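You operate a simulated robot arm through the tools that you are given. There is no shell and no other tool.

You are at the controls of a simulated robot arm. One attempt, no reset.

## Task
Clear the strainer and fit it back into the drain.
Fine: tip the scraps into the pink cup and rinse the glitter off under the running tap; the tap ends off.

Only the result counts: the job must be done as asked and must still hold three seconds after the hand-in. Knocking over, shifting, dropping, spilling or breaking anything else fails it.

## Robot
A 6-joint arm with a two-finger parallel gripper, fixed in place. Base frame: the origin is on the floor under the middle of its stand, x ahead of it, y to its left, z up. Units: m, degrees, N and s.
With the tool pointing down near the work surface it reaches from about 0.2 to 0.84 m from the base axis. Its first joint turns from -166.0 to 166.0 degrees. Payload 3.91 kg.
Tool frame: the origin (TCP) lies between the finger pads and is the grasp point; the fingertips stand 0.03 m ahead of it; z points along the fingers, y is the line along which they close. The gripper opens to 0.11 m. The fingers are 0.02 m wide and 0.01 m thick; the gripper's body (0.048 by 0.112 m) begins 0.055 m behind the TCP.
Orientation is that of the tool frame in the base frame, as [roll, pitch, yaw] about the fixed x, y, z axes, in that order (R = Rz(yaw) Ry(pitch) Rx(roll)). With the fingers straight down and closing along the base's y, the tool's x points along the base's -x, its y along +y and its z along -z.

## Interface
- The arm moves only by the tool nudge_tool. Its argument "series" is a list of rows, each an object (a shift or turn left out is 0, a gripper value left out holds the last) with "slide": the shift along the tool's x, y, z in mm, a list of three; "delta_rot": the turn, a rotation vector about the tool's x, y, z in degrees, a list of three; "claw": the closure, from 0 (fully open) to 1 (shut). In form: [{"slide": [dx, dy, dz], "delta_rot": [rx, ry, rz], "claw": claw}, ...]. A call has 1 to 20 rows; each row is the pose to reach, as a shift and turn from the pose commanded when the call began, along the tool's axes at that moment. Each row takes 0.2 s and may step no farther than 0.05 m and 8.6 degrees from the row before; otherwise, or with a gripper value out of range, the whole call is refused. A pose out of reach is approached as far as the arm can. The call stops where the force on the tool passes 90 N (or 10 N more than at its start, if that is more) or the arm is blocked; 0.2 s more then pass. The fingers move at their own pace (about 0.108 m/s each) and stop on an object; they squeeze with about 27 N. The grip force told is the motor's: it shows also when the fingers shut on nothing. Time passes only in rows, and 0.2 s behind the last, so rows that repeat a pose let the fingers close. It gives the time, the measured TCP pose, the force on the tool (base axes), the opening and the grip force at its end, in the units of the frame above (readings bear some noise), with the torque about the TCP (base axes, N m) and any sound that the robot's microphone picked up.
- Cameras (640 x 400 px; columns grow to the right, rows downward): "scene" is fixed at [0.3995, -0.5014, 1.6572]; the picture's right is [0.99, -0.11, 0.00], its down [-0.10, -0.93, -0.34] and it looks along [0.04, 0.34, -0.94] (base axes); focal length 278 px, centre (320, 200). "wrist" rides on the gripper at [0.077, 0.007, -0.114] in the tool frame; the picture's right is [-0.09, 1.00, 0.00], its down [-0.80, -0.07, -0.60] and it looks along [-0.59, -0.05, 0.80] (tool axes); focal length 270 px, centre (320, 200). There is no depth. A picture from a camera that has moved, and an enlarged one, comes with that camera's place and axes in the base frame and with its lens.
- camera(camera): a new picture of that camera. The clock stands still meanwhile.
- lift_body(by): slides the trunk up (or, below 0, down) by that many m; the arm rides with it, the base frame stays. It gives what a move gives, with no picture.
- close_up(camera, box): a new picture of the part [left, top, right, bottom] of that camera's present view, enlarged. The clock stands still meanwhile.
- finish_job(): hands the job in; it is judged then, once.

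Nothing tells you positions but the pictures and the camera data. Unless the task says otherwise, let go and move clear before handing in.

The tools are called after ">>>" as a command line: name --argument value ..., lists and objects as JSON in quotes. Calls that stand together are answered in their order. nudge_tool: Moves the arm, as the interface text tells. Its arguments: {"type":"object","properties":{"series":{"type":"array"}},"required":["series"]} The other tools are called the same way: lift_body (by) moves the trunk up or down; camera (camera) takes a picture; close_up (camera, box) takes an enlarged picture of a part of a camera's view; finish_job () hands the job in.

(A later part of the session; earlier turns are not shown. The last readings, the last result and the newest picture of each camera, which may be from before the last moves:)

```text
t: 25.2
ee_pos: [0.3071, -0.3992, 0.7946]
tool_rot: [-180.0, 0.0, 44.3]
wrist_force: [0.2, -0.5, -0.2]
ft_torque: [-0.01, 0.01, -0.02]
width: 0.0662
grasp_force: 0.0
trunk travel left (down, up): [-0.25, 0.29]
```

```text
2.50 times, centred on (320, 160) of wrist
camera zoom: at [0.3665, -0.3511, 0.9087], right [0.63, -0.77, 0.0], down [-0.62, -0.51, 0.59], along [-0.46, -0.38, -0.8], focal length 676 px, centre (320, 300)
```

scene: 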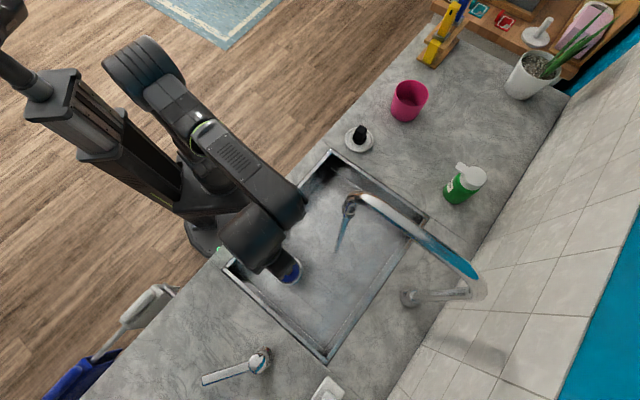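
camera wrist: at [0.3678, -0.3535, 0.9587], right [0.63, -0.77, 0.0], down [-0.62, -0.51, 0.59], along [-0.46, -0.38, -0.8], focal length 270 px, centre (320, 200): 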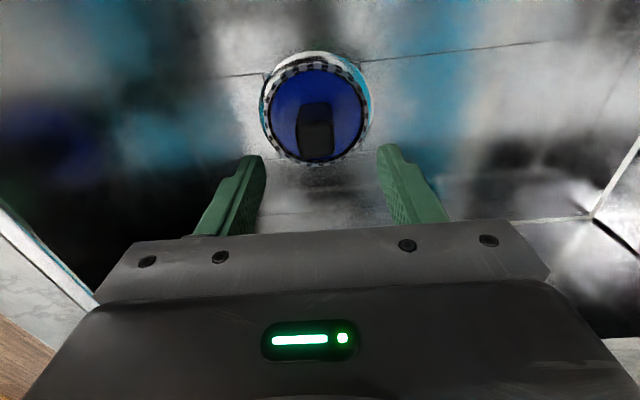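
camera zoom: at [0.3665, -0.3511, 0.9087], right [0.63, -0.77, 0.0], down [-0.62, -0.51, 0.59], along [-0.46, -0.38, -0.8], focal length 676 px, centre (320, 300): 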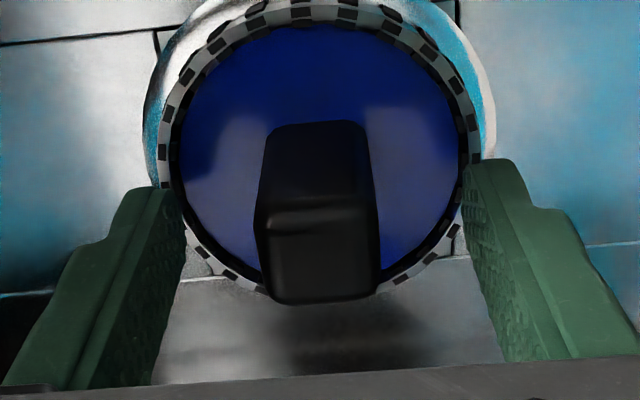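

Alignment looks good. I'll close the fingers on the knob.

>>> nudge_tool --series '[{"slide": [0, 0, 0], "claw": 0.6}, {"slide": [0, 0, 0], "claw": 0.8}, {"slide": [0, 0, 0], "claw": 1.0}, {"slide": [0, 0, 0], "claw": 1.0}, {"slide": [0, 0, 0], "claw": 1.0}]'

>>> close_up --camera "wrist" --box '[200, 80, 440, 240]'

```text
t: 26.4
ee_pos: [0.3072, -0.3998, 0.7947]
tool_rot: [-179.8, 0.0, 44.3]
wrist_force: [-0.6, -0.1, -0.3]
ft_torque: [-0.01, -0.03, 0.02]
width: 0.0256
grasp_force: 27.0
trunk travel left (down, up): [-0.25, 0.29]
```

```text
2.50 times, centred on (320, 160) of wrist
camera zoom: at [0.3665, -0.3511, 0.9087], right [0.63, -0.77, 0.0], down [-0.62, -0.51, 0.59], along [-0.46, -0.38, -0.8], focal length 676 px, centre (320, 300)
```

zoom: 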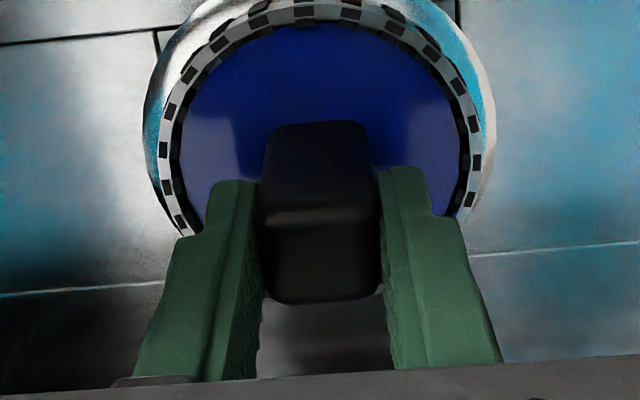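

The knob is gripped (0.0256 m, 27 N). I'll lift slowly and look.

>>> nudge_tool --series '[{"slide": [0, 0, -3]}, {"slide": [0, 0, -8]}, {"slide": [0, 0, -16]}, {"slide": [0, 0, -26]}, {"slide": [0, 0, -38]}, {"slide": [0, 0, -50]}]'

>>> camera --camera "wrist"

>>> close_up --camera "scene" --box '[240, 220, 360, 310]'

```text
t: 27.8
ee_pos: [0.3092, -0.4006, 0.8446]
tool_rot: [-179.9, 0.0, 44.4]
wrist_force: [-0.4, -0.7, -0.2]
ft_torque: [0.02, -0.03, 0.01]
width: 0.0256
grasp_force: 27.0
trunk travel left (down, up): [-0.25, 0.29]
```

```text
taken
camera wrist: at [0.3669, -0.3517, 0.9592], right [0.63, -0.77, 0.0], down [-0.62, -0.51, 0.59], along [-0.46, -0.38, -0.8], focal length 270 px, centre (320, 200)
```

wrist: 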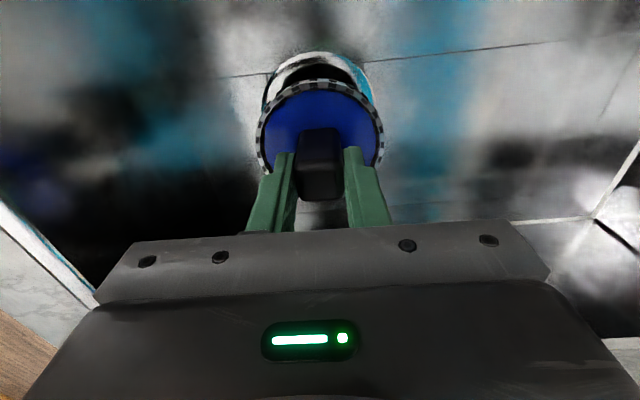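

```text
4.44 times, centred on (300, 265) of scene
camera zoom: at [0.3995, -0.5014, 1.6572], right [0.99, -0.11, 0.0], down [-0.1, -0.93, -0.34], along [0.04, 0.34, -0.94], focal length 1234 px, centre (409, -89)
```

zoom: 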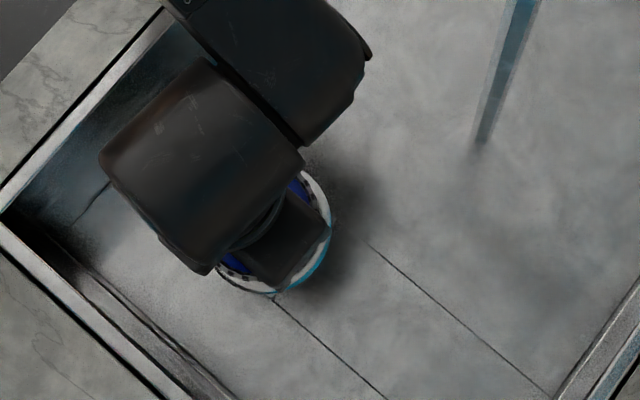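

The strainer is out of the drain. I'll enlarge it to look for the scraps and glitter.

>>> close_up --camera "wrist" --box '[240, 40, 400, 210]'

```text
2.35 times, centred on (320, 125) of wrist
camera zoom: at [0.3669, -0.3517, 0.9592], right [0.63, -0.77, 0.0], down [-0.62, -0.51, 0.59], along [-0.46, -0.38, -0.8], focal length 636 px, centre (320, 376)
```

zoom: 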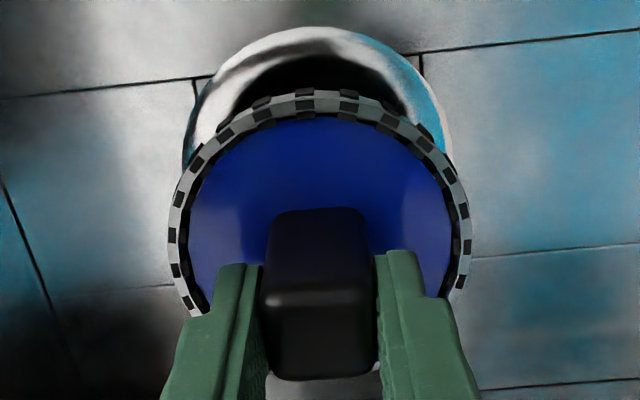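

The strainer is a round slotted basket held by its knob. I'll raise it smoothly and level to clear the sink rim.

>>> nudge_tool --series '[{"slide": [0, 0, -8]}, {"slide": [0, 0, -24]}, {"slide": [0, 0, -46]}, {"slide": [0, 0, -72]}, {"slide": [0, 0, -98]}, {"slide": [0, 0, -124]}, {"slide": [0, 0, -150]}, {"slide": [0, 0, -176]}, {"slide": [0, 0, -196]}, {"slide": [0, 0, -206]}, {"slide": [0, 0, -210]}]'

>>> camera --camera "wrist"

>>> camera --camera "scene"

```text
t: 30.2
ee_pos: [0.3058, -0.4027, 1.0521]
tool_rot: [-180.0, 0.0, 44.3]
wrist_force: [0.0, -0.1, -1.4]
ft_torque: [-0.01, -0.03, 0.01]
width: 0.0254
grasp_force: 27.0
trunk travel left (down, up): [-0.25, 0.29]
```

```text
taken
camera wrist: at [0.3659, -0.3529, 1.1677], right [0.63, -0.77, 0.0], down [-0.62, -0.51, 0.59], along [-0.46, -0.38, -0.8], focal length 270 px, centre (320, 200)
```

wrist: 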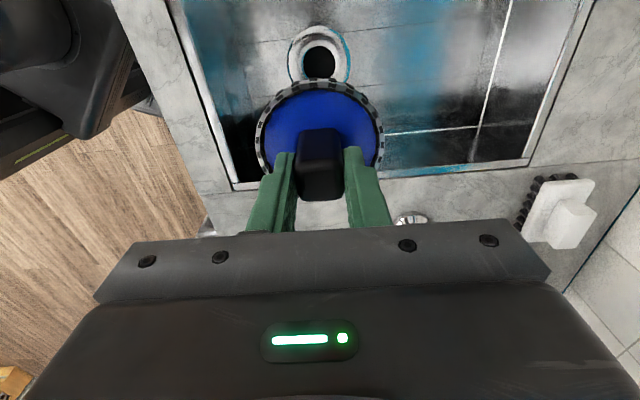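

```text
taken
```

scene: 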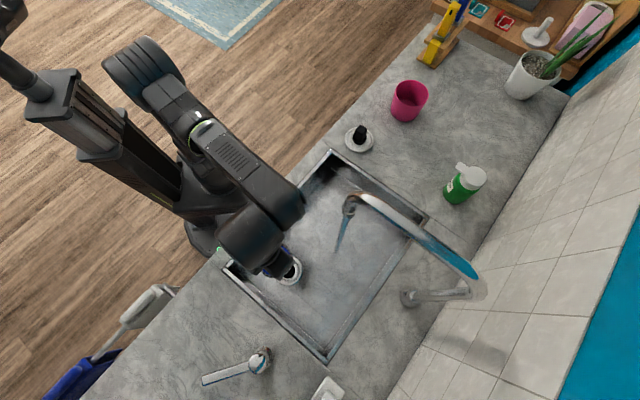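

Let me enlarge the strainer once more in better light before carrying it.

>>> close_up --camera "wrist" --box '[245, 70, 395, 180]'

```text
3.64 times, centred on (320, 125) of wrist
camera zoom: at [0.3659, -0.3529, 1.1677], right [0.63, -0.77, 0.0], down [-0.62, -0.51, 0.59], along [-0.46, -0.38, -0.8], focal length 983 px, centre (320, 473)
```

zoom: 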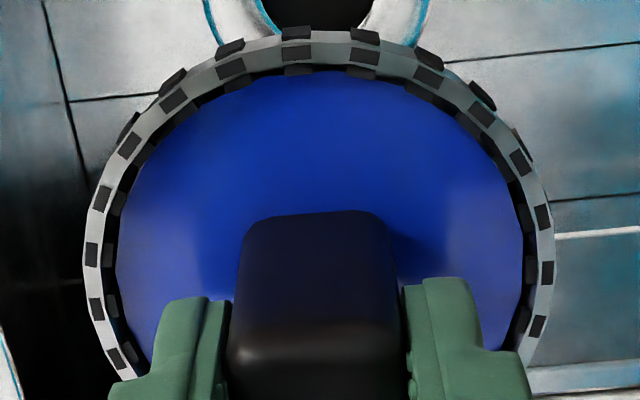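

Nothing loose is visible moving about; I'll keep it level. I'll retract toward the robot to stay clear of the stream while turning the wrist counter-clockwise for the tipping direction.

>>> nudge_tool --series '[{"slide": [0.5, -3, 0], "delta_rot": [0, 0, -4]}, {"slide": [1.6, -10, 0], "delta_rot": [0, 0, -10]}, {"slide": [3, -20, 0], "delta_rot": [0, 0, -18]}, {"slide": [4.9, -31, 0], "delta_rot": [0, 0, -26]}, {"slide": [6.6, -42, 0], "delta_rot": [0, 0, -34]}, {"slide": [8.4, -53, 0], "delta_rot": [0, 0, -42]}, {"slide": [10, -63, 0], "delta_rot": [0, 0, -50]}, {"slide": [11.1, -70, 0], "delta_rot": [0, 0, -58]}, {"slide": [11.8, -75, 0], "delta_rot": [0, 0, -66]}, {"slide": [11.8, -75, 0], "delta_rot": [0, 0, -74]}, {"slide": [11.8, -75, 0], "delta_rot": [0, 0, -82]}, {"slide": [11.8, -75, 0], "delta_rot": [0, 0, -90]}, {"slide": [11.8, -75, 0], "delta_rot": [0, 0, -98]}, {"slide": [11.8, -75, 0], "delta_rot": [0, 0, -106]}, {"slide": [11.8, -75, 0], "delta_rot": [0, 0, -114]}, {"slide": [11.8, -75, 0], "delta_rot": [0, 0, -122]}, {"slide": [11.8, -75, 0], "delta_rot": [0, 0, -130]}, {"slide": [11.8, -75, 0], "delta_rot": [0, 0, -138]}, {"slide": [11.8, -75, 0], "delta_rot": [0, 0, -146]}, {"slide": [11.8, -75, 0], "delta_rot": [0, 0, -150]}]'

>>> camera --camera "scene"

>>> camera --camera "wrist"

```text
t: 34.4
ee_pos: [0.2646, -0.3391, 1.0525]
tool_rot: [-180.0, 0.0, -165.6]
wrist_force: [-0.4, 0.0, -0.3]
ft_torque: [0.02, 0.02, 0.01]
width: 0.0252
grasp_force: 26.9
trunk travel left (down, up): [-0.25, 0.29]
```

```text
taken
```

scene: 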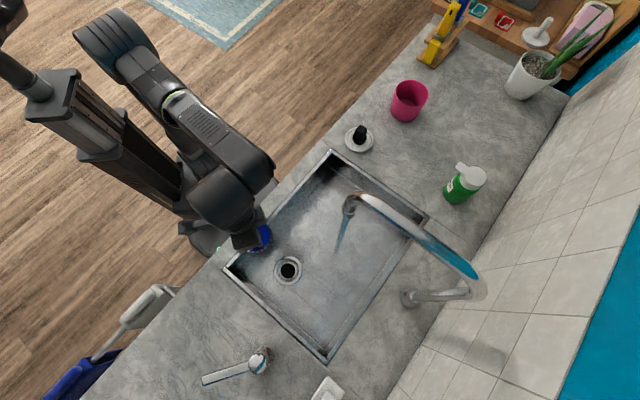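

```text
taken
camera wrist: at [0.1866, -0.3514, 1.1672], right [-0.16, 0.99, 0.0], down [0.79, 0.13, 0.59], along [0.59, 0.1, -0.8], focal length 270 px, centre (320, 200)
```

wrist: 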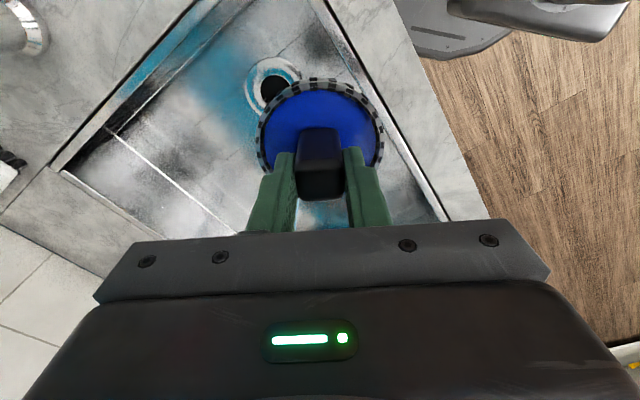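

The strainer is level and clear of the stream. I'll sweep toward the cup side along a line near the robot, turning the wrist to the tipping heading.

>>> nudge_tool --series '[{"slide": [-5.3, 6.4, 0], "delta_rot": [0, 0, -2.9]}, {"slide": [-14.4, 17.5, 0], "delta_rot": [0, 0, -8]}, {"slide": [-27.6, 33.4, 0], "delta_rot": [0, 0, -15.2]}, {"slide": [-42.4, 51.3, 0], "delta_rot": [0, 0, -23.4]}, {"slide": [-57.3, 69.3, 0], "delta_rot": [0, 0, -31.6]}, {"slide": [-72.1, 87.2, 0], "delta_rot": [0, 0, -39.8]}, {"slide": [-87, 105.2, 0], "delta_rot": [0, 0, -48]}, {"slide": [-101.8, 123.1, 0], "delta_rot": [0, 0, -56.2]}, {"slide": [-116.6, 141.1, 0], "delta_rot": [0, 0, -64.4]}, {"slide": [-131.5, 159.1, 0], "delta_rot": [0, 0, -72.6]}, {"slide": [-146.3, 177, 0], "delta_rot": [0, 0, -80.8]}, {"slide": [-161.2, 195, 0], "delta_rot": [0, 0, -89]}, {"slide": [-176, 212.9, 0], "delta_rot": [0, 0, -97.2]}, {"slide": [-190.9, 230.9, 0], "delta_rot": [0, 0, -105.3]}, {"slide": [-205.7, 248.8, 0], "delta_rot": [0, 0, -113.5]}, {"slide": [-220.5, 266.8, 0], "delta_rot": [0, 0, -121.7]}, {"slide": [-235.4, 284.7, 0], "delta_rot": [0, 0, -129.9]}, {"slide": [-248.5, 300.6, 0], "delta_rot": [0, 0, -137.2]}, {"slide": [-257.7, 311.8, 0], "delta_rot": [0, 0, -142.2]}, {"slide": [-262.7, 317.8, 0], "delta_rot": [0, 0, -145]}]'

>>> camera --camera "scene"

>>> camera --camera "wrist"

```text
t: 38.6
ee_pos: [0.4399, 0.0359, 1.0531]
tool_rot: [-179.9, 0.0, -20.6]
wrist_force: [0.1, 0.0, -0.2]
ft_torque: [0.01, 0.0, 0.01]
width: 0.0254
grasp_force: 26.8
trunk travel left (down, up): [-0.25, 0.29]
```

```text
taken
```

scene: 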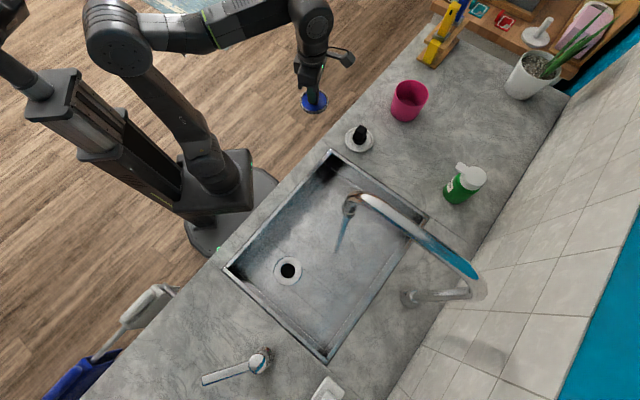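

```text
taken
camera wrist: at [0.5094, 0.0019, 1.1674], right [-0.43, -0.9, 0.0], down [-0.72, 0.35, 0.6], along [-0.54, 0.26, -0.8], focal length 270 px, centre (320, 200)
```

wrist: 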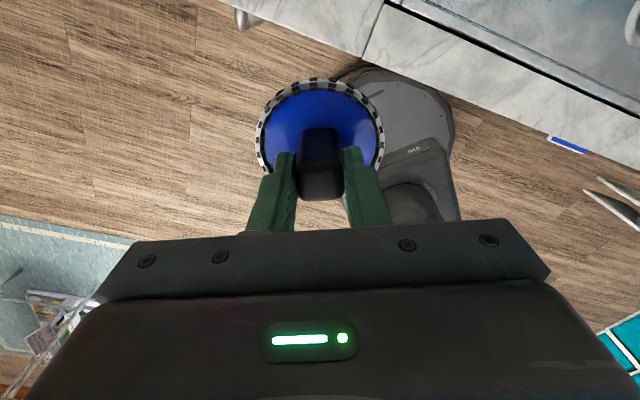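

The strainer is now near (0.44, 0.036), level. I'll enlarge the strainer and cup in the scene view to calibrate their relative positions.

>>> close_up --camera "scene" --box '[280, 40, 440, 140]'

>>> close_up --camera "wrist" --box '[245, 70, 395, 180]'

```text
4.00 times, centred on (360, 90) of scene
camera zoom: at [0.3995, -0.5014, 1.6572], right [0.99, -0.11, 0.0], down [-0.1, -0.93, -0.34], along [0.04, 0.34, -0.94], focal length 1111 px, centre (160, 640)
```

zoom: 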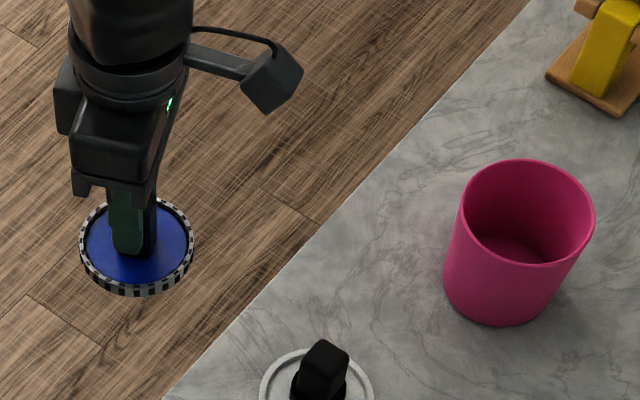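

```text
3.64 times, centred on (320, 125) of wrist
camera zoom: at [0.5094, 0.0019, 1.1674], right [-0.43, -0.9, 0.0], down [-0.72, 0.35, 0.6], along [-0.54, 0.26, -0.8], focal length 983 px, centre (320, 473)
```

zoom: 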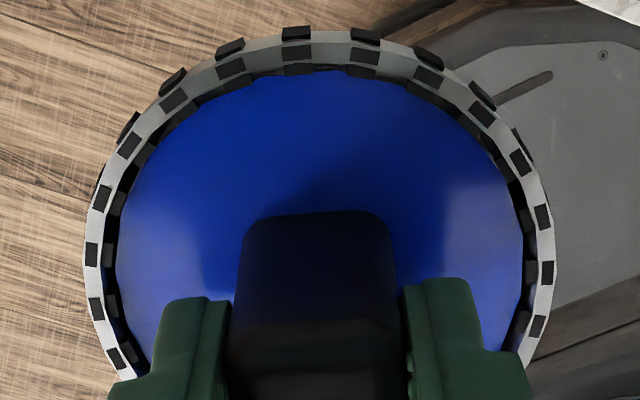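

The scene calibration matches the measured tool position; the cup centre is about (0.75, 0.07) with its rim near z 0.96. I'll carry the strainer level to above the cup at a safe height and check with the wrist camera.

>>> nudge_tool --series '[{"slide": [6, -2.8, -1.9]}, {"slide": [17.9, -8.5, -5.8]}, {"slide": [35.8, -16.9, -11.6]}, {"slide": [58.2, -27.5, -18.9]}, {"slide": [80.6, -38.1, -26.2]}, {"slide": [102.9, -48.6, -33.5]}, {"slide": [125.3, -59.2, -40.7]}, {"slide": [147.7, -69.8, -48]}, {"slide": [170.1, -80.4, -55.3]}, {"slide": [192.5, -90.9, -62.6]}, {"slide": [214.8, -101.5, -69.8]}, {"slide": [237.2, -112.1, -77.1]}, {"slide": [259.6, -122.7, -84.4]}, {"slide": [277.5, -131.1, -90.2]}, {"slide": [290.9, -137.5, -94.6]}, {"slide": [298.4, -141, -97]}]'

>>> camera --camera "wrist"

>>> close_up --camera "scene" --box '[320, 0, 520, 140]'

```text
t: 42.0
ee_pos: [0.6758, 0.0535, 1.0799]
tool_rot: [-179.9, -0.2, -20.6]
wrist_force: [0.1, 0.3, 0.8]
ft_torque: [-0.01, 0.02, 0.02]
width: 0.0255
grasp_force: 27.6
out of reach, approached as far as the arm can: row 10, 11, 12, 13, 14, 15, 16
trunk travel left (down, up): [-0.25, 0.29]
```

```text
taken
camera wrist: at [0.7457, 0.0201, 1.1941], right [-0.43, -0.9, 0.0], down [-0.73, 0.35, 0.59], along [-0.53, 0.26, -0.81], focal length 270 px, centre (320, 200)
```

wrist: 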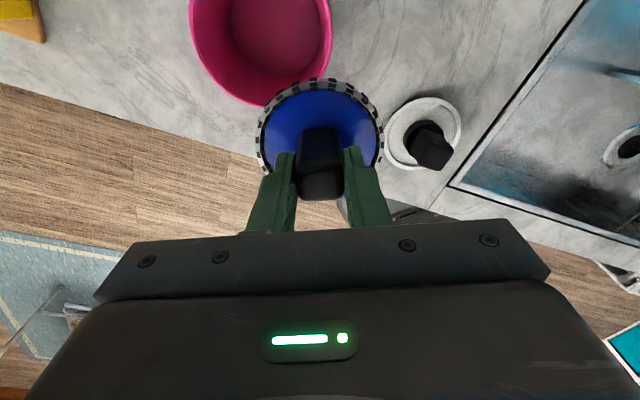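

```text
2.86 times, centred on (420, 70) of scene
camera zoom: at [0.3995, -0.5014, 1.6572], right [0.99, -0.11, 0.0], down [-0.1, -0.93, -0.34], along [0.04, 0.34, -0.94], focal length 793 px, centre (34, 571)
```

zoom: 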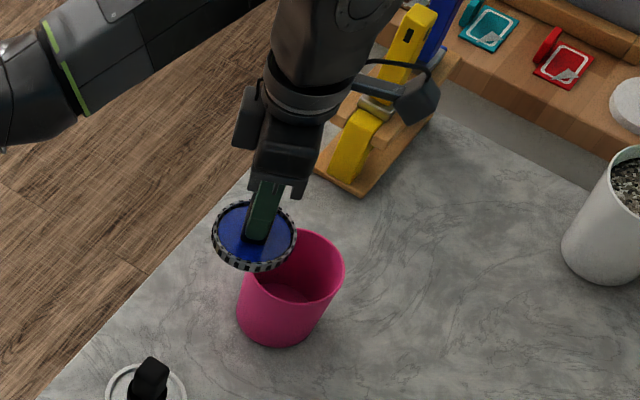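

The arm ran short of reach at this height (TCP 0.676, 0.054), still level and clear; the cup is confirmed at (0.752, 0.07). I'll raise the trunk to gain reach.

>>> lift_body --by 0.15

>>> camera --camera "scene"

>>> camera --camera "wrist"

```text
t: 43.7
ee_pos: [0.6778, 0.0538, 1.2286]
tool_rot: [-179.8, -0.1, -20.8]
wrist_force: [-0.3, 0.3, -0.9]
ft_torque: [0.02, 0.0, -0.05]
width: 0.0253
grasp_force: 26.8
trunk travel left (down, up): [-0.4, 0.14]
```

```text
taken
```

scene: 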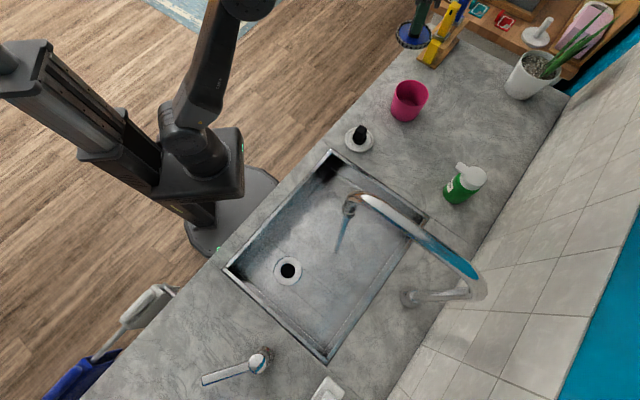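

```text
taken
camera wrist: at [0.7463, 0.0201, 1.3436], right [-0.43, -0.9, 0.0], down [-0.73, 0.35, 0.59], along [-0.53, 0.26, -0.81], focal length 270 px, centre (320, 200)
```

wrist: 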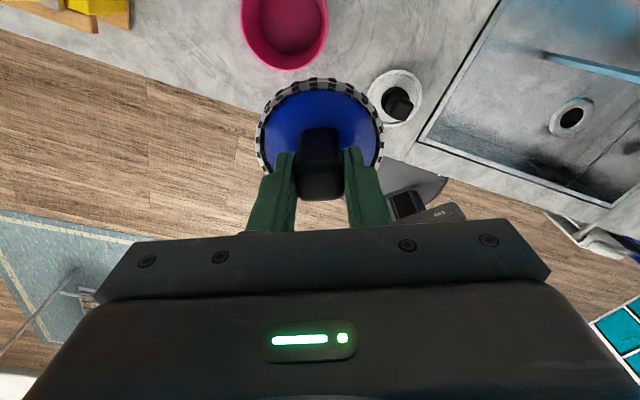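

I'll enlarge the cup in the wrist view to refine its position and rim height.

>>> close_up --camera "wrist" --box '[220, 0, 350, 90]'

```text
4.44 times, centred on (285, 45) of wrist
camera zoom: at [0.7463, 0.0201, 1.3436], right [-0.43, -0.9, 0.0], down [-0.73, 0.35, 0.59], along [-0.53, 0.26, -0.81], focal length 1201 px, centre (476, 889)
```

zoom: 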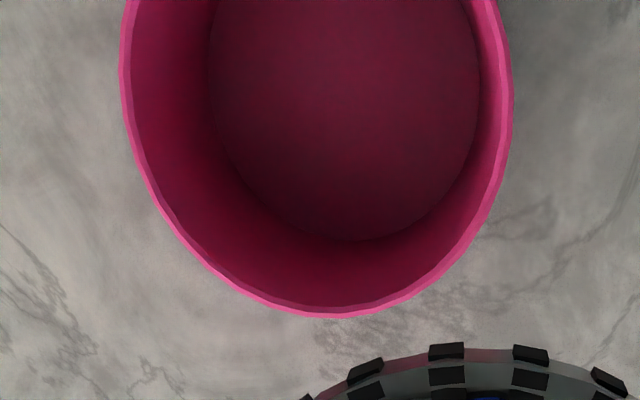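

Cup refined: centre (0.750, 0.068), rim z ≈ 0.959. I'll bring the strainer down level to just above the cup.

>>> nudge_tool --series '[{"slide": [2.5, -1.2, 4.2]}, {"slide": [7.5, -3.5, 12.5]}, {"slide": [14.9, -7, 25]}, {"slide": [23.2, -10.9, 38.8]}, {"slide": [31.5, -14.7, 52.7]}, {"slide": [39.7, -18.6, 66.5]}, {"slide": [48, -22.5, 80.4]}, {"slide": [56.3, -26.4, 94.2]}, {"slide": [64.6, -30.3, 108.1]}, {"slide": [72, -33.8, 120.6]}, {"slide": [77.8, -36.5, 130.3]}, {"slide": [81.1, -38, 135.8]}, {"slide": [82.8, -38.8, 138.6]}]'

>>> camera --camera "wrist"

>>> close_up --camera "scene" --box '[320, 0, 520, 140]'

```text
t: 46.5
ee_pos: [0.77, 0.0593, 1.0903]
tool_rot: [-179.9, 0.0, -20.6]
wrist_force: [-0.4, 0.5, -0.9]
ft_torque: [-0.01, 0.01, 0.02]
width: 0.0256
grasp_force: 27.1
trunk travel left (down, up): [-0.4, 0.14]
```

```text
taken
camera wrist: at [0.838, 0.0257, 1.2058], right [-0.43, -0.9, 0.0], down [-0.73, 0.35, 0.59], along [-0.53, 0.26, -0.81], focal length 270 px, centre (320, 200)
```

wrist: 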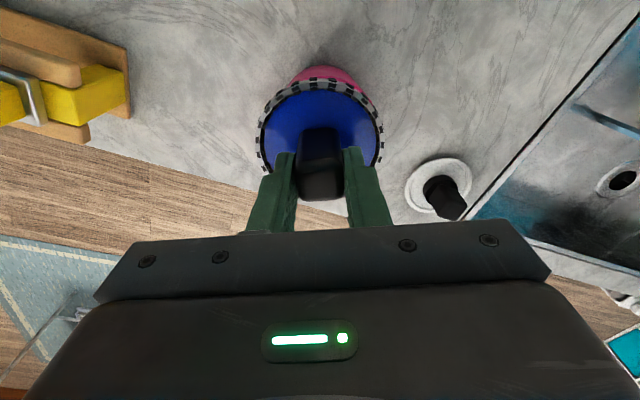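

```text
2.86 times, centred on (420, 70) of scene
camera zoom: at [0.3995, -0.5014, 1.6572], right [0.99, -0.11, 0.0], down [-0.1, -0.93, -0.34], along [0.04, 0.34, -0.94], focal length 793 px, centre (34, 571)
```

zoom: 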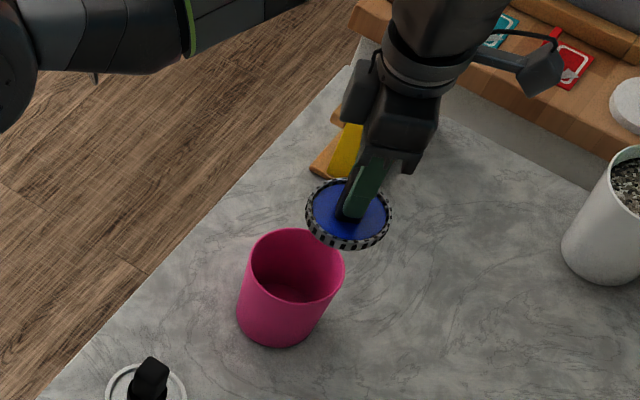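

The strainer is over the cup (scene geometry agrees). I'll start tipping it outward slowly, keeping the pouring lip over the cup, and check partway.

>>> nudge_tool --series '[{"slide": [0, 0, 0], "delta_rot": [0, 4, 0]}, {"slide": [0, 0, 0], "delta_rot": [0, 9, 0]}, {"slide": [0, 0, 0], "delta_rot": [0, 15, 0]}, {"slide": [0, 0, 0], "delta_rot": [0, 21, 0]}, {"slide": [0, 0, 0], "delta_rot": [0, 27, 0]}, {"slide": [-1, 0, 0], "delta_rot": [0, 33, 0]}, {"slide": [-6, 0, 0], "delta_rot": [0, 39, 0]}]'

>>> close_up --camera "scene" --box '[350, 20, 490, 130]'

>>> camera --camera "wrist"

```text
t: 48.1
ee_pos: [0.7651, 0.0624, 1.0899]
tool_rot: [-179.9, -39.3, -20.7]
wrist_force: [0.1, 0.7, -0.4]
ft_torque: [-0.01, 0.05, -0.02]
width: 0.0255
grasp_force: 26.6
trunk travel left (down, up): [-0.4, 0.14]
```

```text
3.64 times, centred on (420, 75) of scene
camera zoom: at [0.3995, -0.5014, 1.6572], right [0.99, -0.11, 0.0], down [-0.1, -0.93, -0.34], along [0.04, 0.34, -0.94], focal length 1010 px, centre (-44, 654)
```

zoom: 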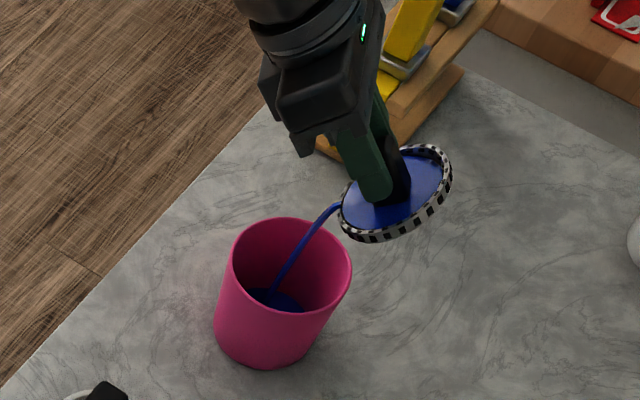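

```text
taken
camera wrist: at [0.749, 0.0599, 1.2284], right [-0.42, -0.91, -0.06], down [-0.91, 0.42, -0.05], along [0.07, 0.03, -1.0], focal length 270 px, centre (320, 200)
```

wrist: 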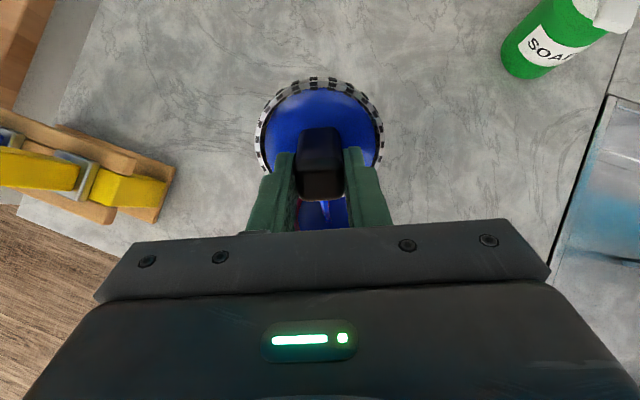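

Blue contents are pouring neatly into the cup. I'll keep tipping slowly with the lip held over the cup.

>>> nudge_tool --series '[{"slide": [0, 0, 0], "delta_rot": [0, 0, 0]}, {"slide": [0, 0, 0], "delta_rot": [0, 0, 0]}, {"slide": [-2.7, 0, -2.2], "delta_rot": [0, 3, 0]}, {"slide": [-5.4, 0, -4.4], "delta_rot": [0, 6, 0]}, {"slide": [-7.8, 0, -6.3], "delta_rot": [0, 9, 0]}, {"slide": [-10.1, 0, -8.2], "delta_rot": [0, 12, 0]}, {"slide": [-12.5, 0, -10.1], "delta_rot": [0, 15, 0]}, {"slide": [-14.8, 0, -12], "delta_rot": [0, 18, 0]}, {"slide": [-17.1, 0, -13.9], "delta_rot": [0, 21, 0]}]'

>>> close_up --camera "scene" --box '[350, 20, 490, 130]'

>>> camera --camera "wrist"

```text
t: 50.1
ee_pos: [0.7438, 0.0704, 1.0898]
tool_rot: [-179.9, -60.1, -20.8]
wrist_force: [-0.3, -0.1, -1.8]
ft_torque: [-0.01, 0.0, 0.0]
width: 0.0256
grasp_force: 27.2
trunk travel left (down, up): [-0.4, 0.14]
```

```text
3.64 times, centred on (420, 75) of scene
camera zoom: at [0.3995, -0.5014, 1.6572], right [0.99, -0.11, 0.0], down [-0.1, -0.93, -0.34], along [0.04, 0.34, -0.94], focal length 1010 px, centre (-44, 654)
```

zoom: 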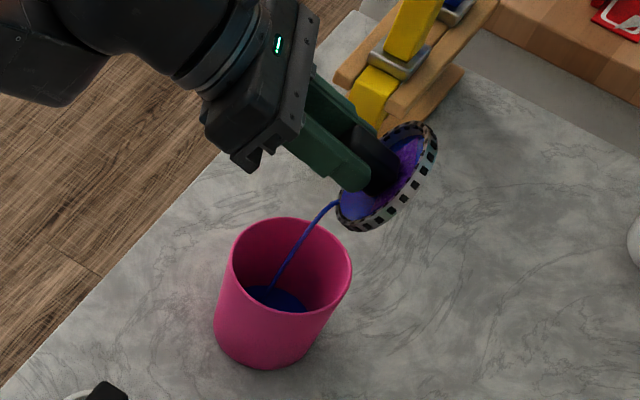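

```text
taken
camera wrist: at [0.6829, 0.0849, 1.2143], right [-0.39, -0.92, -0.08], down [-0.83, 0.39, -0.4], along [0.4, -0.09, -0.91], focal length 270 px, centre (320, 200)
```

wrist: 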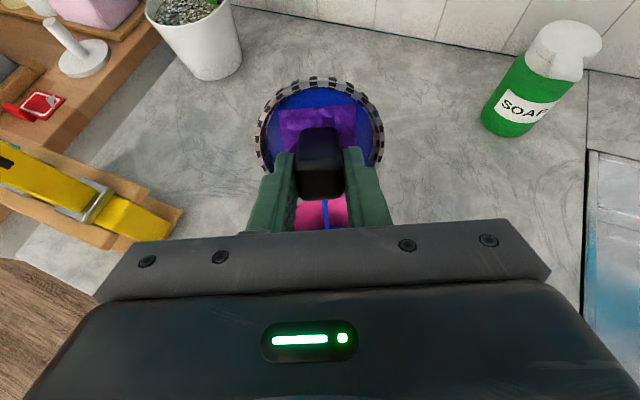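

Most of it is draining and a purple glitter layer shows underneath. I'll continue tipping toward and past horizontal.

>>> nudge_tool --series '[{"slide": [0, 0, 0], "delta_rot": [0, 0, 0]}, {"slide": [0, 0, 0], "delta_rot": [0, 0, 0]}, {"slide": [0, 0, 0], "delta_rot": [0, 0, 0]}, {"slide": [-1.7, 0, -2.9], "delta_rot": [0, 4, 0]}, {"slide": [-3.5, 0, -6.1], "delta_rot": [0, 8, 0]}, {"slide": [-5.2, 0, -9], "delta_rot": [0, 12, 0]}, {"slide": [-7.2, 0, -12.4], "delta_rot": [0, 16, 0]}, {"slide": [-8.7, 0, -15.1], "delta_rot": [0, 20, 0]}, {"slide": [-10.5, 0, -18.2], "delta_rot": [0, 24, 0]}, {"slide": [-12.2, 0, -21.1], "delta_rot": [0, 28, 0]}, {"slide": [-12.2, 0, -21.1], "delta_rot": [0, 28, 0]}, {"slide": [-12.2, 0, -21.1], "delta_rot": [0, 28, 0]}]'

>>> close_up --camera "scene" --box '[350, 20, 490, 130]'

>>> camera --camera "wrist"

```text
t: 52.7
ee_pos: [0.7199, 0.0797, 1.0896]
tool_rot: [-177.8, -88.1, -23.0]
wrist_force: [1.4, 0.2, -0.6]
ft_torque: [0.0, 0.05, -0.02]
width: 0.0252
grasp_force: 26.4
trunk travel left (down, up): [-0.4, 0.14]
```

```text
3.64 times, centred on (420, 75) of scene
camera zoom: at [0.3995, -0.5014, 1.6572], right [0.99, -0.11, 0.0], down [-0.1, -0.93, -0.34], along [0.04, 0.34, -0.94], focal length 1010 px, centre (-44, 654)
```

zoom: 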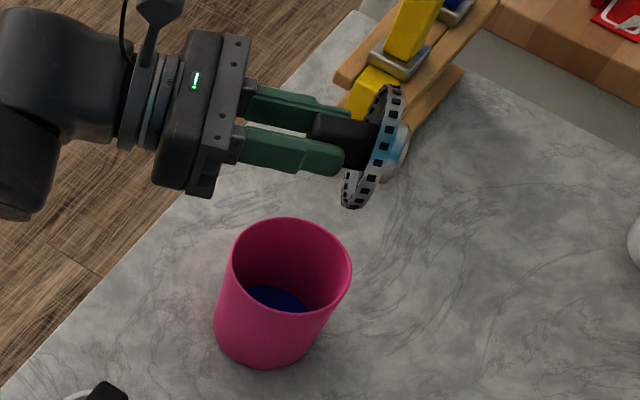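

```text
taken
camera wrist: at [0.6123, 0.1119, 1.1708], right [-0.35, -0.93, -0.09], down [-0.55, 0.29, -0.78], along [0.75, -0.23, -0.62], focal length 270 px, centre (320, 200)
```

wrist: 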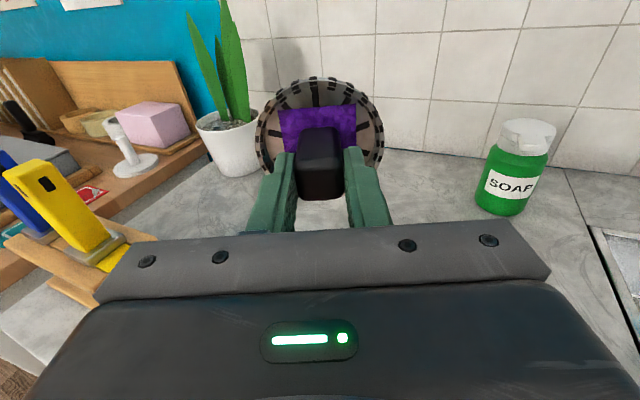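

The stream has ended. I'll enlarge the strainer to see whether any blue is left.

>>> close_up --camera "wrist" --box '[250, 65, 390, 205]'

>>> close_up --camera "scene" --box '[390, 70, 430, 130]'

```text
2.86 times, centred on (320, 135) of wrist
camera zoom: at [0.6123, 0.1119, 1.1708], right [-0.35, -0.93, -0.09], down [-0.55, 0.29, -0.78], along [0.75, -0.23, -0.62], focal length 772 px, centre (320, 386)
```

zoom: 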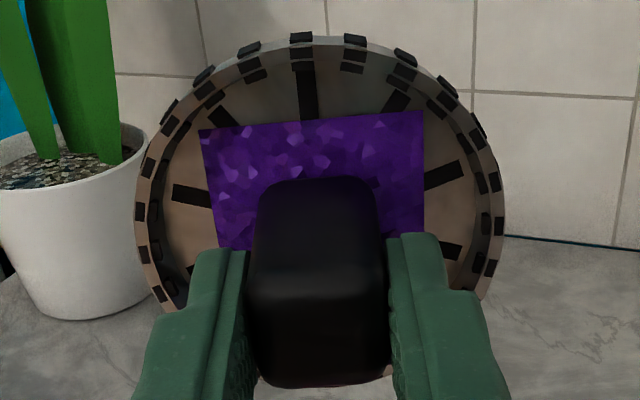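

```text
6.67 times, centred on (410, 100) of scene
camera zoom: at [0.3995, -0.5014, 1.6572], right [0.99, -0.11, 0.0], down [-0.1, -0.93, -0.34], along [0.04, 0.34, -0.94], focal length 1851 px, centre (-280, 867)
```

zoom: 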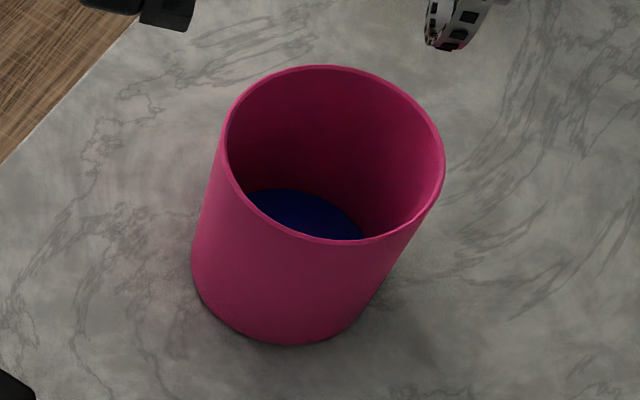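

The blue is in the cup and only a purple glitter patch remains in the strainer. I'll tip a bit past horizontal to be sure it is fully drained, then come back.

>>> nudge_tool --series '[{"slide": [0, 0, -3], "delta_rot": [0, 5, 0]}, {"slide": [0, 0, -6], "delta_rot": [0, 10, 0]}, {"slide": [0, 0, -9], "delta_rot": [0, 15, 0]}, {"slide": [0, 0, -11], "delta_rot": [0, 20, 0]}, {"slide": [0, 0, -11], "delta_rot": [0, 20, 0]}, {"slide": [0, 0, -11], "delta_rot": [0, 20, 0]}, {"slide": [0, 0, -11], "delta_rot": [0, 20, 0]}, {"slide": [0, 0, -11], "delta_rot": [0, 20, 0]}]'

>>> close_up --camera "scene" --box '[350, 20, 490, 130]'

>>> close_up --camera "wrist" --box '[250, 65, 390, 205]'

```text
t: 54.5
ee_pos: [0.7099, 0.0849, 1.0902]
tool_rot: [-0.2, -71.9, 159.5]
wrist_force: [0.3, -0.1, 0.4]
ft_torque: [0.04, 0.05, -0.02]
width: 0.0254
grasp_force: 27.1
trunk travel left (down, up): [-0.4, 0.14]
```

```text
3.64 times, centred on (420, 75) of scene
camera zoom: at [0.3995, -0.5014, 1.6572], right [0.99, -0.11, 0.0], down [-0.1, -0.93, -0.34], along [0.04, 0.34, -0.94], focal length 1010 px, centre (-44, 654)
```

zoom: 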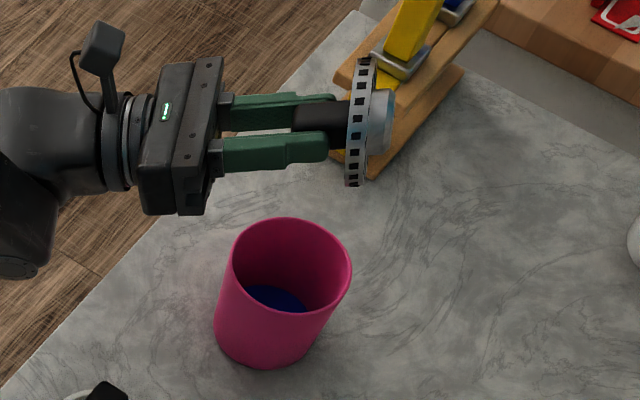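

```text
2.86 times, centred on (320, 135) of wrist
camera zoom: at [0.5821, 0.1244, 1.129], right [-0.33, -0.94, -0.08], down [-0.27, 0.18, -0.95], along [0.91, -0.29, -0.31], focal length 772 px, centre (320, 386)
```

zoom: 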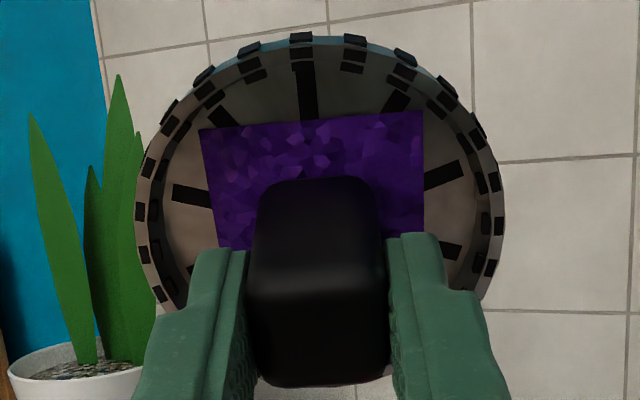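

The strainer is drained into the cup. I'll now back away inward while untipping to about 45°, ready for rinsing.

>>> nudge_tool --series '[{"slide": [3, 0, -6], "delta_rot": [0, -7, 0]}, {"slide": [8, 0, -15], "delta_rot": [0, -14, 0]}, {"slide": [14, 0, -26], "delta_rot": [0, -21, 0]}, {"slide": [20, 0, -37], "delta_rot": [0, -28, 0]}, {"slide": [26, 0, -48], "delta_rot": [0, -35, 0]}, {"slide": [33, 0, -60], "delta_rot": [0, -42, 0]}, {"slide": [40, 0, -72], "delta_rot": [0, -49, 0]}, {"slide": [46, 0, -82], "delta_rot": [0, -56, 0]}, {"slide": [50, 0, -89], "delta_rot": [0, -63, 0]}]'

>>> camera --camera "scene"

```text
t: 56.5
ee_pos: [0.6147, 0.1192, 1.1116]
tool_rot: [-179.8, -45.1, -20.8]
wrist_force: [-0.3, 0.2, 0.1]
ft_torque: [0.0, 0.01, 0.01]
width: 0.0256
grasp_force: 27.2
trunk travel left (down, up): [-0.4, 0.14]
```

```text
taken
```

scene: 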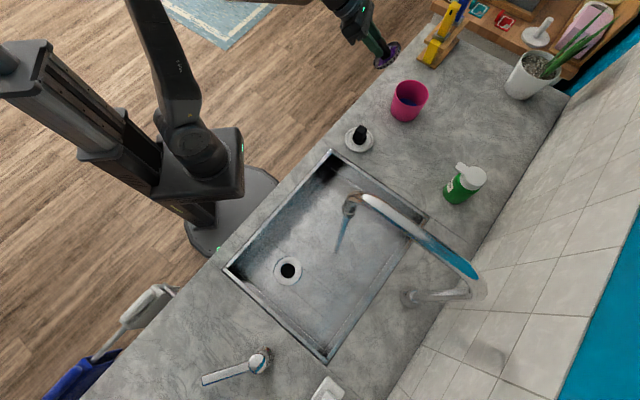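

Nothing has been disturbed. I'll sweep back toward the sink at height, holding the 45° tilt.

>>> nudge_tool --series '[{"slide": [-3.3, 10.8, -2.5], "delta_rot": [-0.9, 0, 0.9]}, {"slide": [-8.9, 28.9, -6.6], "delta_rot": [-2.4, 0, 2.4]}, {"slide": [-16.7, 54.2, -12.5], "delta_rot": [-4.5, 0, 4.5]}, {"slide": [-25.6, 83.1, -19.1], "delta_rot": [-6.8, 0, 6.8]}, {"slide": [-34.5, 112.1, -25.8], "delta_rot": [-9.2, 0, 9.2]}, {"slide": [-43.4, 141, -32.4], "delta_rot": [-11.6, 0, 11.6]}, {"slide": [-52.4, 169.9, -39.1], "delta_rot": [-14, 0, 14]}, {"slide": [-61.3, 198.8, -45.7], "delta_rot": [-16.3, 0, 16.3]}, {"slide": [-70.2, 227.7, -52.4], "delta_rot": [-18.7, 0, 18.7]}, {"slide": [-79.1, 256.7, -59], "delta_rot": [-21.1, 0, 21.1]}, {"slide": [-88, 285.6, -65.6], "delta_rot": [-23.5, 0, 23.5]}, {"slide": [-96.9, 314.5, -72.3], "delta_rot": [-25.8, 0, 25.8]}, {"slide": [-104.7, 339.8, -78.1], "delta_rot": [-27.9, 0, 27.9]}, {"slide": [-109.2, 354.3, -81.4], "delta_rot": [-29.1, 0, 29.1]}, {"slide": [-111.4, 361.5, -83.1], "delta_rot": [-29.7, 0, 29.7]}]'

>>> camera --camera "scene"

>>> camera --camera "wrist"

```text
t: 59.7
ee_pos: [0.3617, -0.1724, 1.0895]
tool_rot: [-179.7, -45.0, -62.9]
wrist_force: [0.5, -0.3, -0.9]
ft_torque: [0.0, 0.0, 0.0]
width: 0.0254
grasp_force: 27.2
trunk travel left (down, up): [-0.4, 0.14]
```

```text
taken
```

scene: 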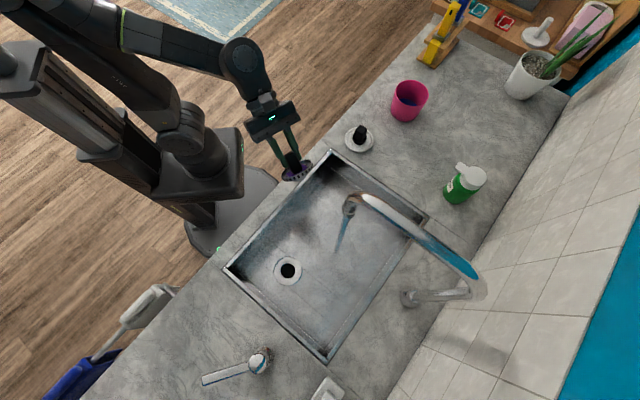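

```text
taken
camera wrist: at [0.3414, -0.151, 1.2254], right [-0.91, -0.4, -0.07], down [-0.39, 0.91, -0.15], along [0.12, -0.11, -0.99], focal length 270 px, centre (320, 200)
```

wrist: 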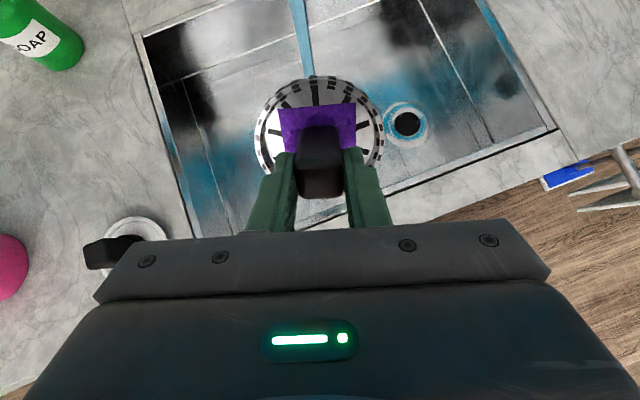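

The stream is visible just beyond the strainer; S ≈ (0.47, -0.355). I'll move the tilted strainer outward and down so the stream strikes the glitter patch.

>>> nudge_tool --series '[{"slide": [1.2, -0.5, 8.5]}, {"slide": [3.5, -1.5, 25.6]}, {"slide": [6.5, -2.8, 46.9]}, {"slide": [9.7, -4.2, 70.4]}, {"slide": [13, -5.6, 93.9]}, {"slide": [16.2, -7, 117.3]}, {"slide": [19.5, -8.4, 140.8]}, {"slide": [22.7, -9.9, 164.2]}, {"slide": [25.7, -11.1, 185.6]}, {"slide": [27.7, -12, 200.5]}, {"slide": [28.9, -12.5, 209]}, {"slide": [29.5, -12.8, 213.3]}]'

>>> camera --camera "wrist"

>>> close_up --camera "scene" --box '[270, 130, 430, 270]'

```text
t: 62.3
ee_pos: [0.452, -0.3183, 0.9596]
tool_rot: [-179.8, -45.0, -62.9]
wrist_force: [-0.3, -0.6, -1.5]
ft_torque: [0.01, -0.03, -0.01]
width: 0.0256
grasp_force: 27.3
trunk travel left (down, up): [-0.4, 0.14]
```

```text
taken
camera wrist: at [0.4319, -0.2976, 1.0949], right [-0.91, -0.4, -0.06], down [-0.39, 0.91, -0.15], along [0.12, -0.11, -0.99], focal length 270 px, centre (320, 200)
```

wrist: 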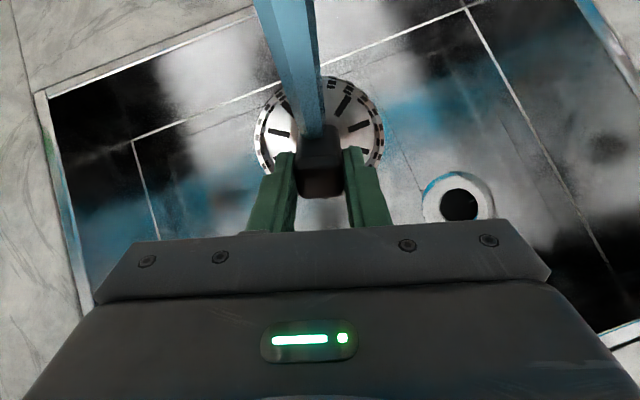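

```text
2.86 times, centred on (350, 200) of scene
camera zoom: at [0.3995, -0.5014, 1.6572], right [0.99, -0.11, 0.0], down [-0.1, -0.93, -0.34], along [0.04, 0.34, -0.94], focal length 793 px, centre (234, 200)
```

zoom: 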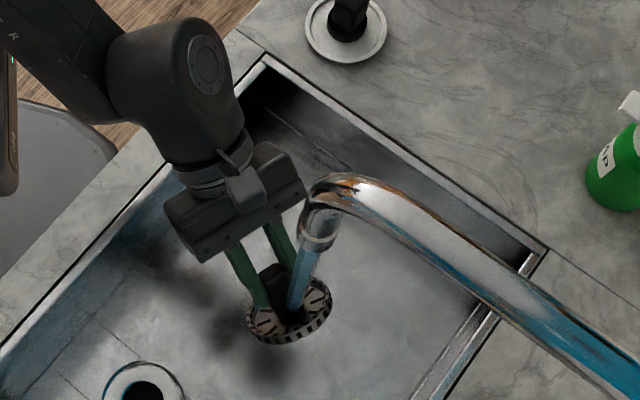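

The stream strikes the dish and the purple seems to be washing off. I'll hold there for a few seconds and look closely.

>>> nudge_tool --series '[{"slide": [0, 0, 0]}, {"slide": [0, 0, 0]}, {"slide": [0, 0, 0]}, {"slide": [0, 0, 0]}, {"slide": [0, 0, 0]}, {"slide": [0, 0, 0]}, {"slide": [0, 0, 0]}, {"slide": [0, 0, 0]}, {"slide": [0, 0, 0]}, {"slide": [0, 0, 0]}, {"slide": [0, 0, 0]}, {"slide": [0, 0, 0]}]'

>>> close_up --camera "wrist" --box '[250, 65, 390, 205]'

>>> close_up --camera "scene" --box '[320, 215, 370, 255]'

```text
t: 64.9
ee_pos: [0.4508, -0.3199, 0.9585]
tool_rot: [-179.8, -45.1, -62.9]
wrist_force: [0.7, 0.5, -1.4]
ft_torque: [0.0, 0.0, 0.04]
width: 0.0252
grasp_force: 26.6
trunk travel left (down, up): [-0.4, 0.14]
```

```text
2.86 times, centred on (320, 135) of wrist
camera zoom: at [0.4319, -0.2974, 1.095], right [-0.91, -0.4, -0.06], down [-0.39, 0.91, -0.15], along [0.12, -0.11, -0.99], focal length 772 px, centre (320, 386)
```

zoom: 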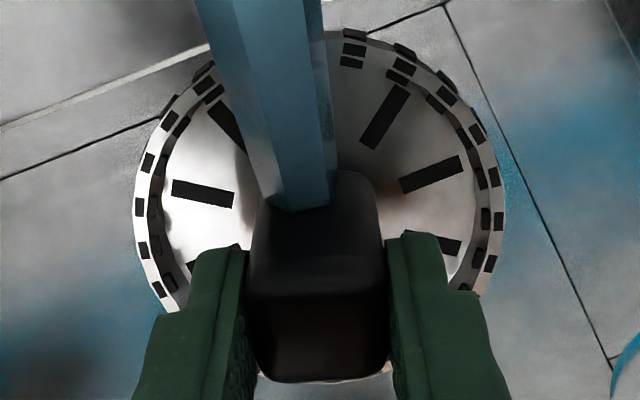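

```text
10.00 times, centred on (345, 235) of scene
camera zoom: at [0.3995, -0.5014, 1.6572], right [0.99, -0.11, 0.0], down [-0.1, -0.93, -0.34], along [0.04, 0.34, -0.94], focal length 2777 px, centre (70, -150)
```

zoom: 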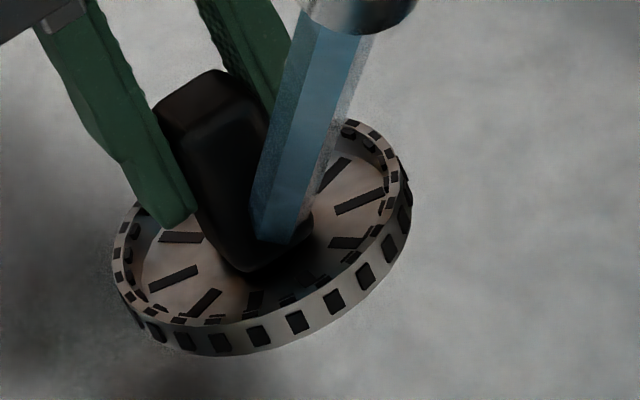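

The purple glitter is gone. I'll move sideways out of the stream toward the drain, keeping the tilt.

>>> nudge_tool --series '[{"slide": [1.6, 8, -1.2], "delta_rot": [0, 0, 0]}, {"slide": [4.8, 24.7, -3.6], "delta_rot": [-0.6, 0, 0.6]}, {"slide": [9.7, 49, -7.3], "delta_rot": [-1.6, 0, 1.6]}, {"slide": [14.6, 74, -10.9], "delta_rot": [-2.6, 0, 2.6]}, {"slide": [19.4, 99, -14.5], "delta_rot": [-3.6, 0, 3.6]}, {"slide": [24.3, 123, -18.2], "delta_rot": [-4.6, 0, 4.6]}, {"slide": [29.2, 148, -21.8], "delta_rot": [-5.3, 0, 5.3]}, {"slide": [32.4, 164.5, -24.2], "delta_rot": [-5.7, 0, 5.7]}]'

>>> close_up --camera "wrist" --box '[250, 65, 390, 205]'

>>> camera --camera "scene"

```text
t: 66.7
ee_pos: [0.3036, -0.3973, 0.9997]
tool_rot: [-179.7, -45.0, -71.0]
wrist_force: [0.7, -0.4, -1.8]
ft_torque: [0.04, 0.01, 0.01]
width: 0.0254
grasp_force: 27.2
trunk travel left (down, up): [-0.4, 0.14]
```

```text
2.86 times, centred on (320, 135) of wrist
camera zoom: at [0.287, -0.3745, 1.1356], right [-0.96, -0.27, -0.07], down [-0.26, 0.95, -0.15], along [0.1, -0.12, -0.99], focal length 772 px, centre (320, 386)
```

zoom: 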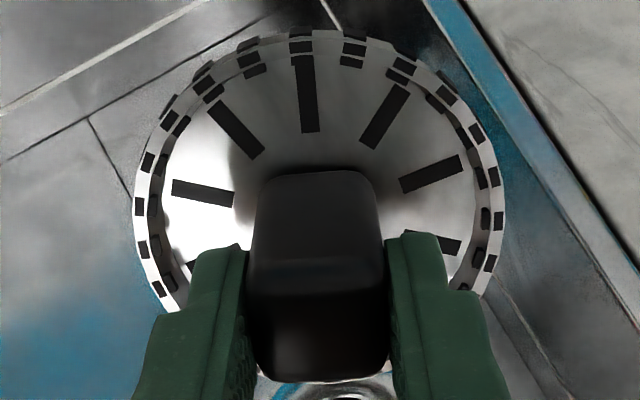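

```text
taken
```

scene: 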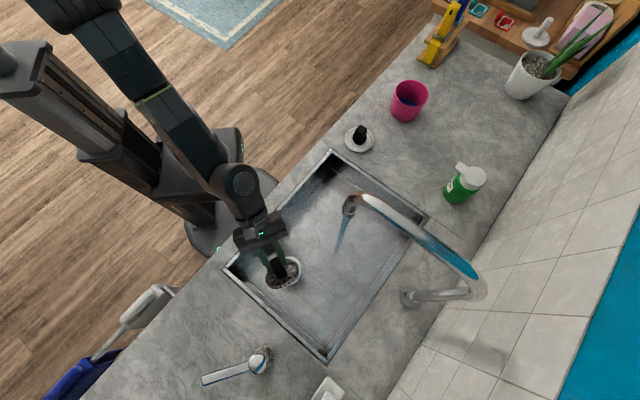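

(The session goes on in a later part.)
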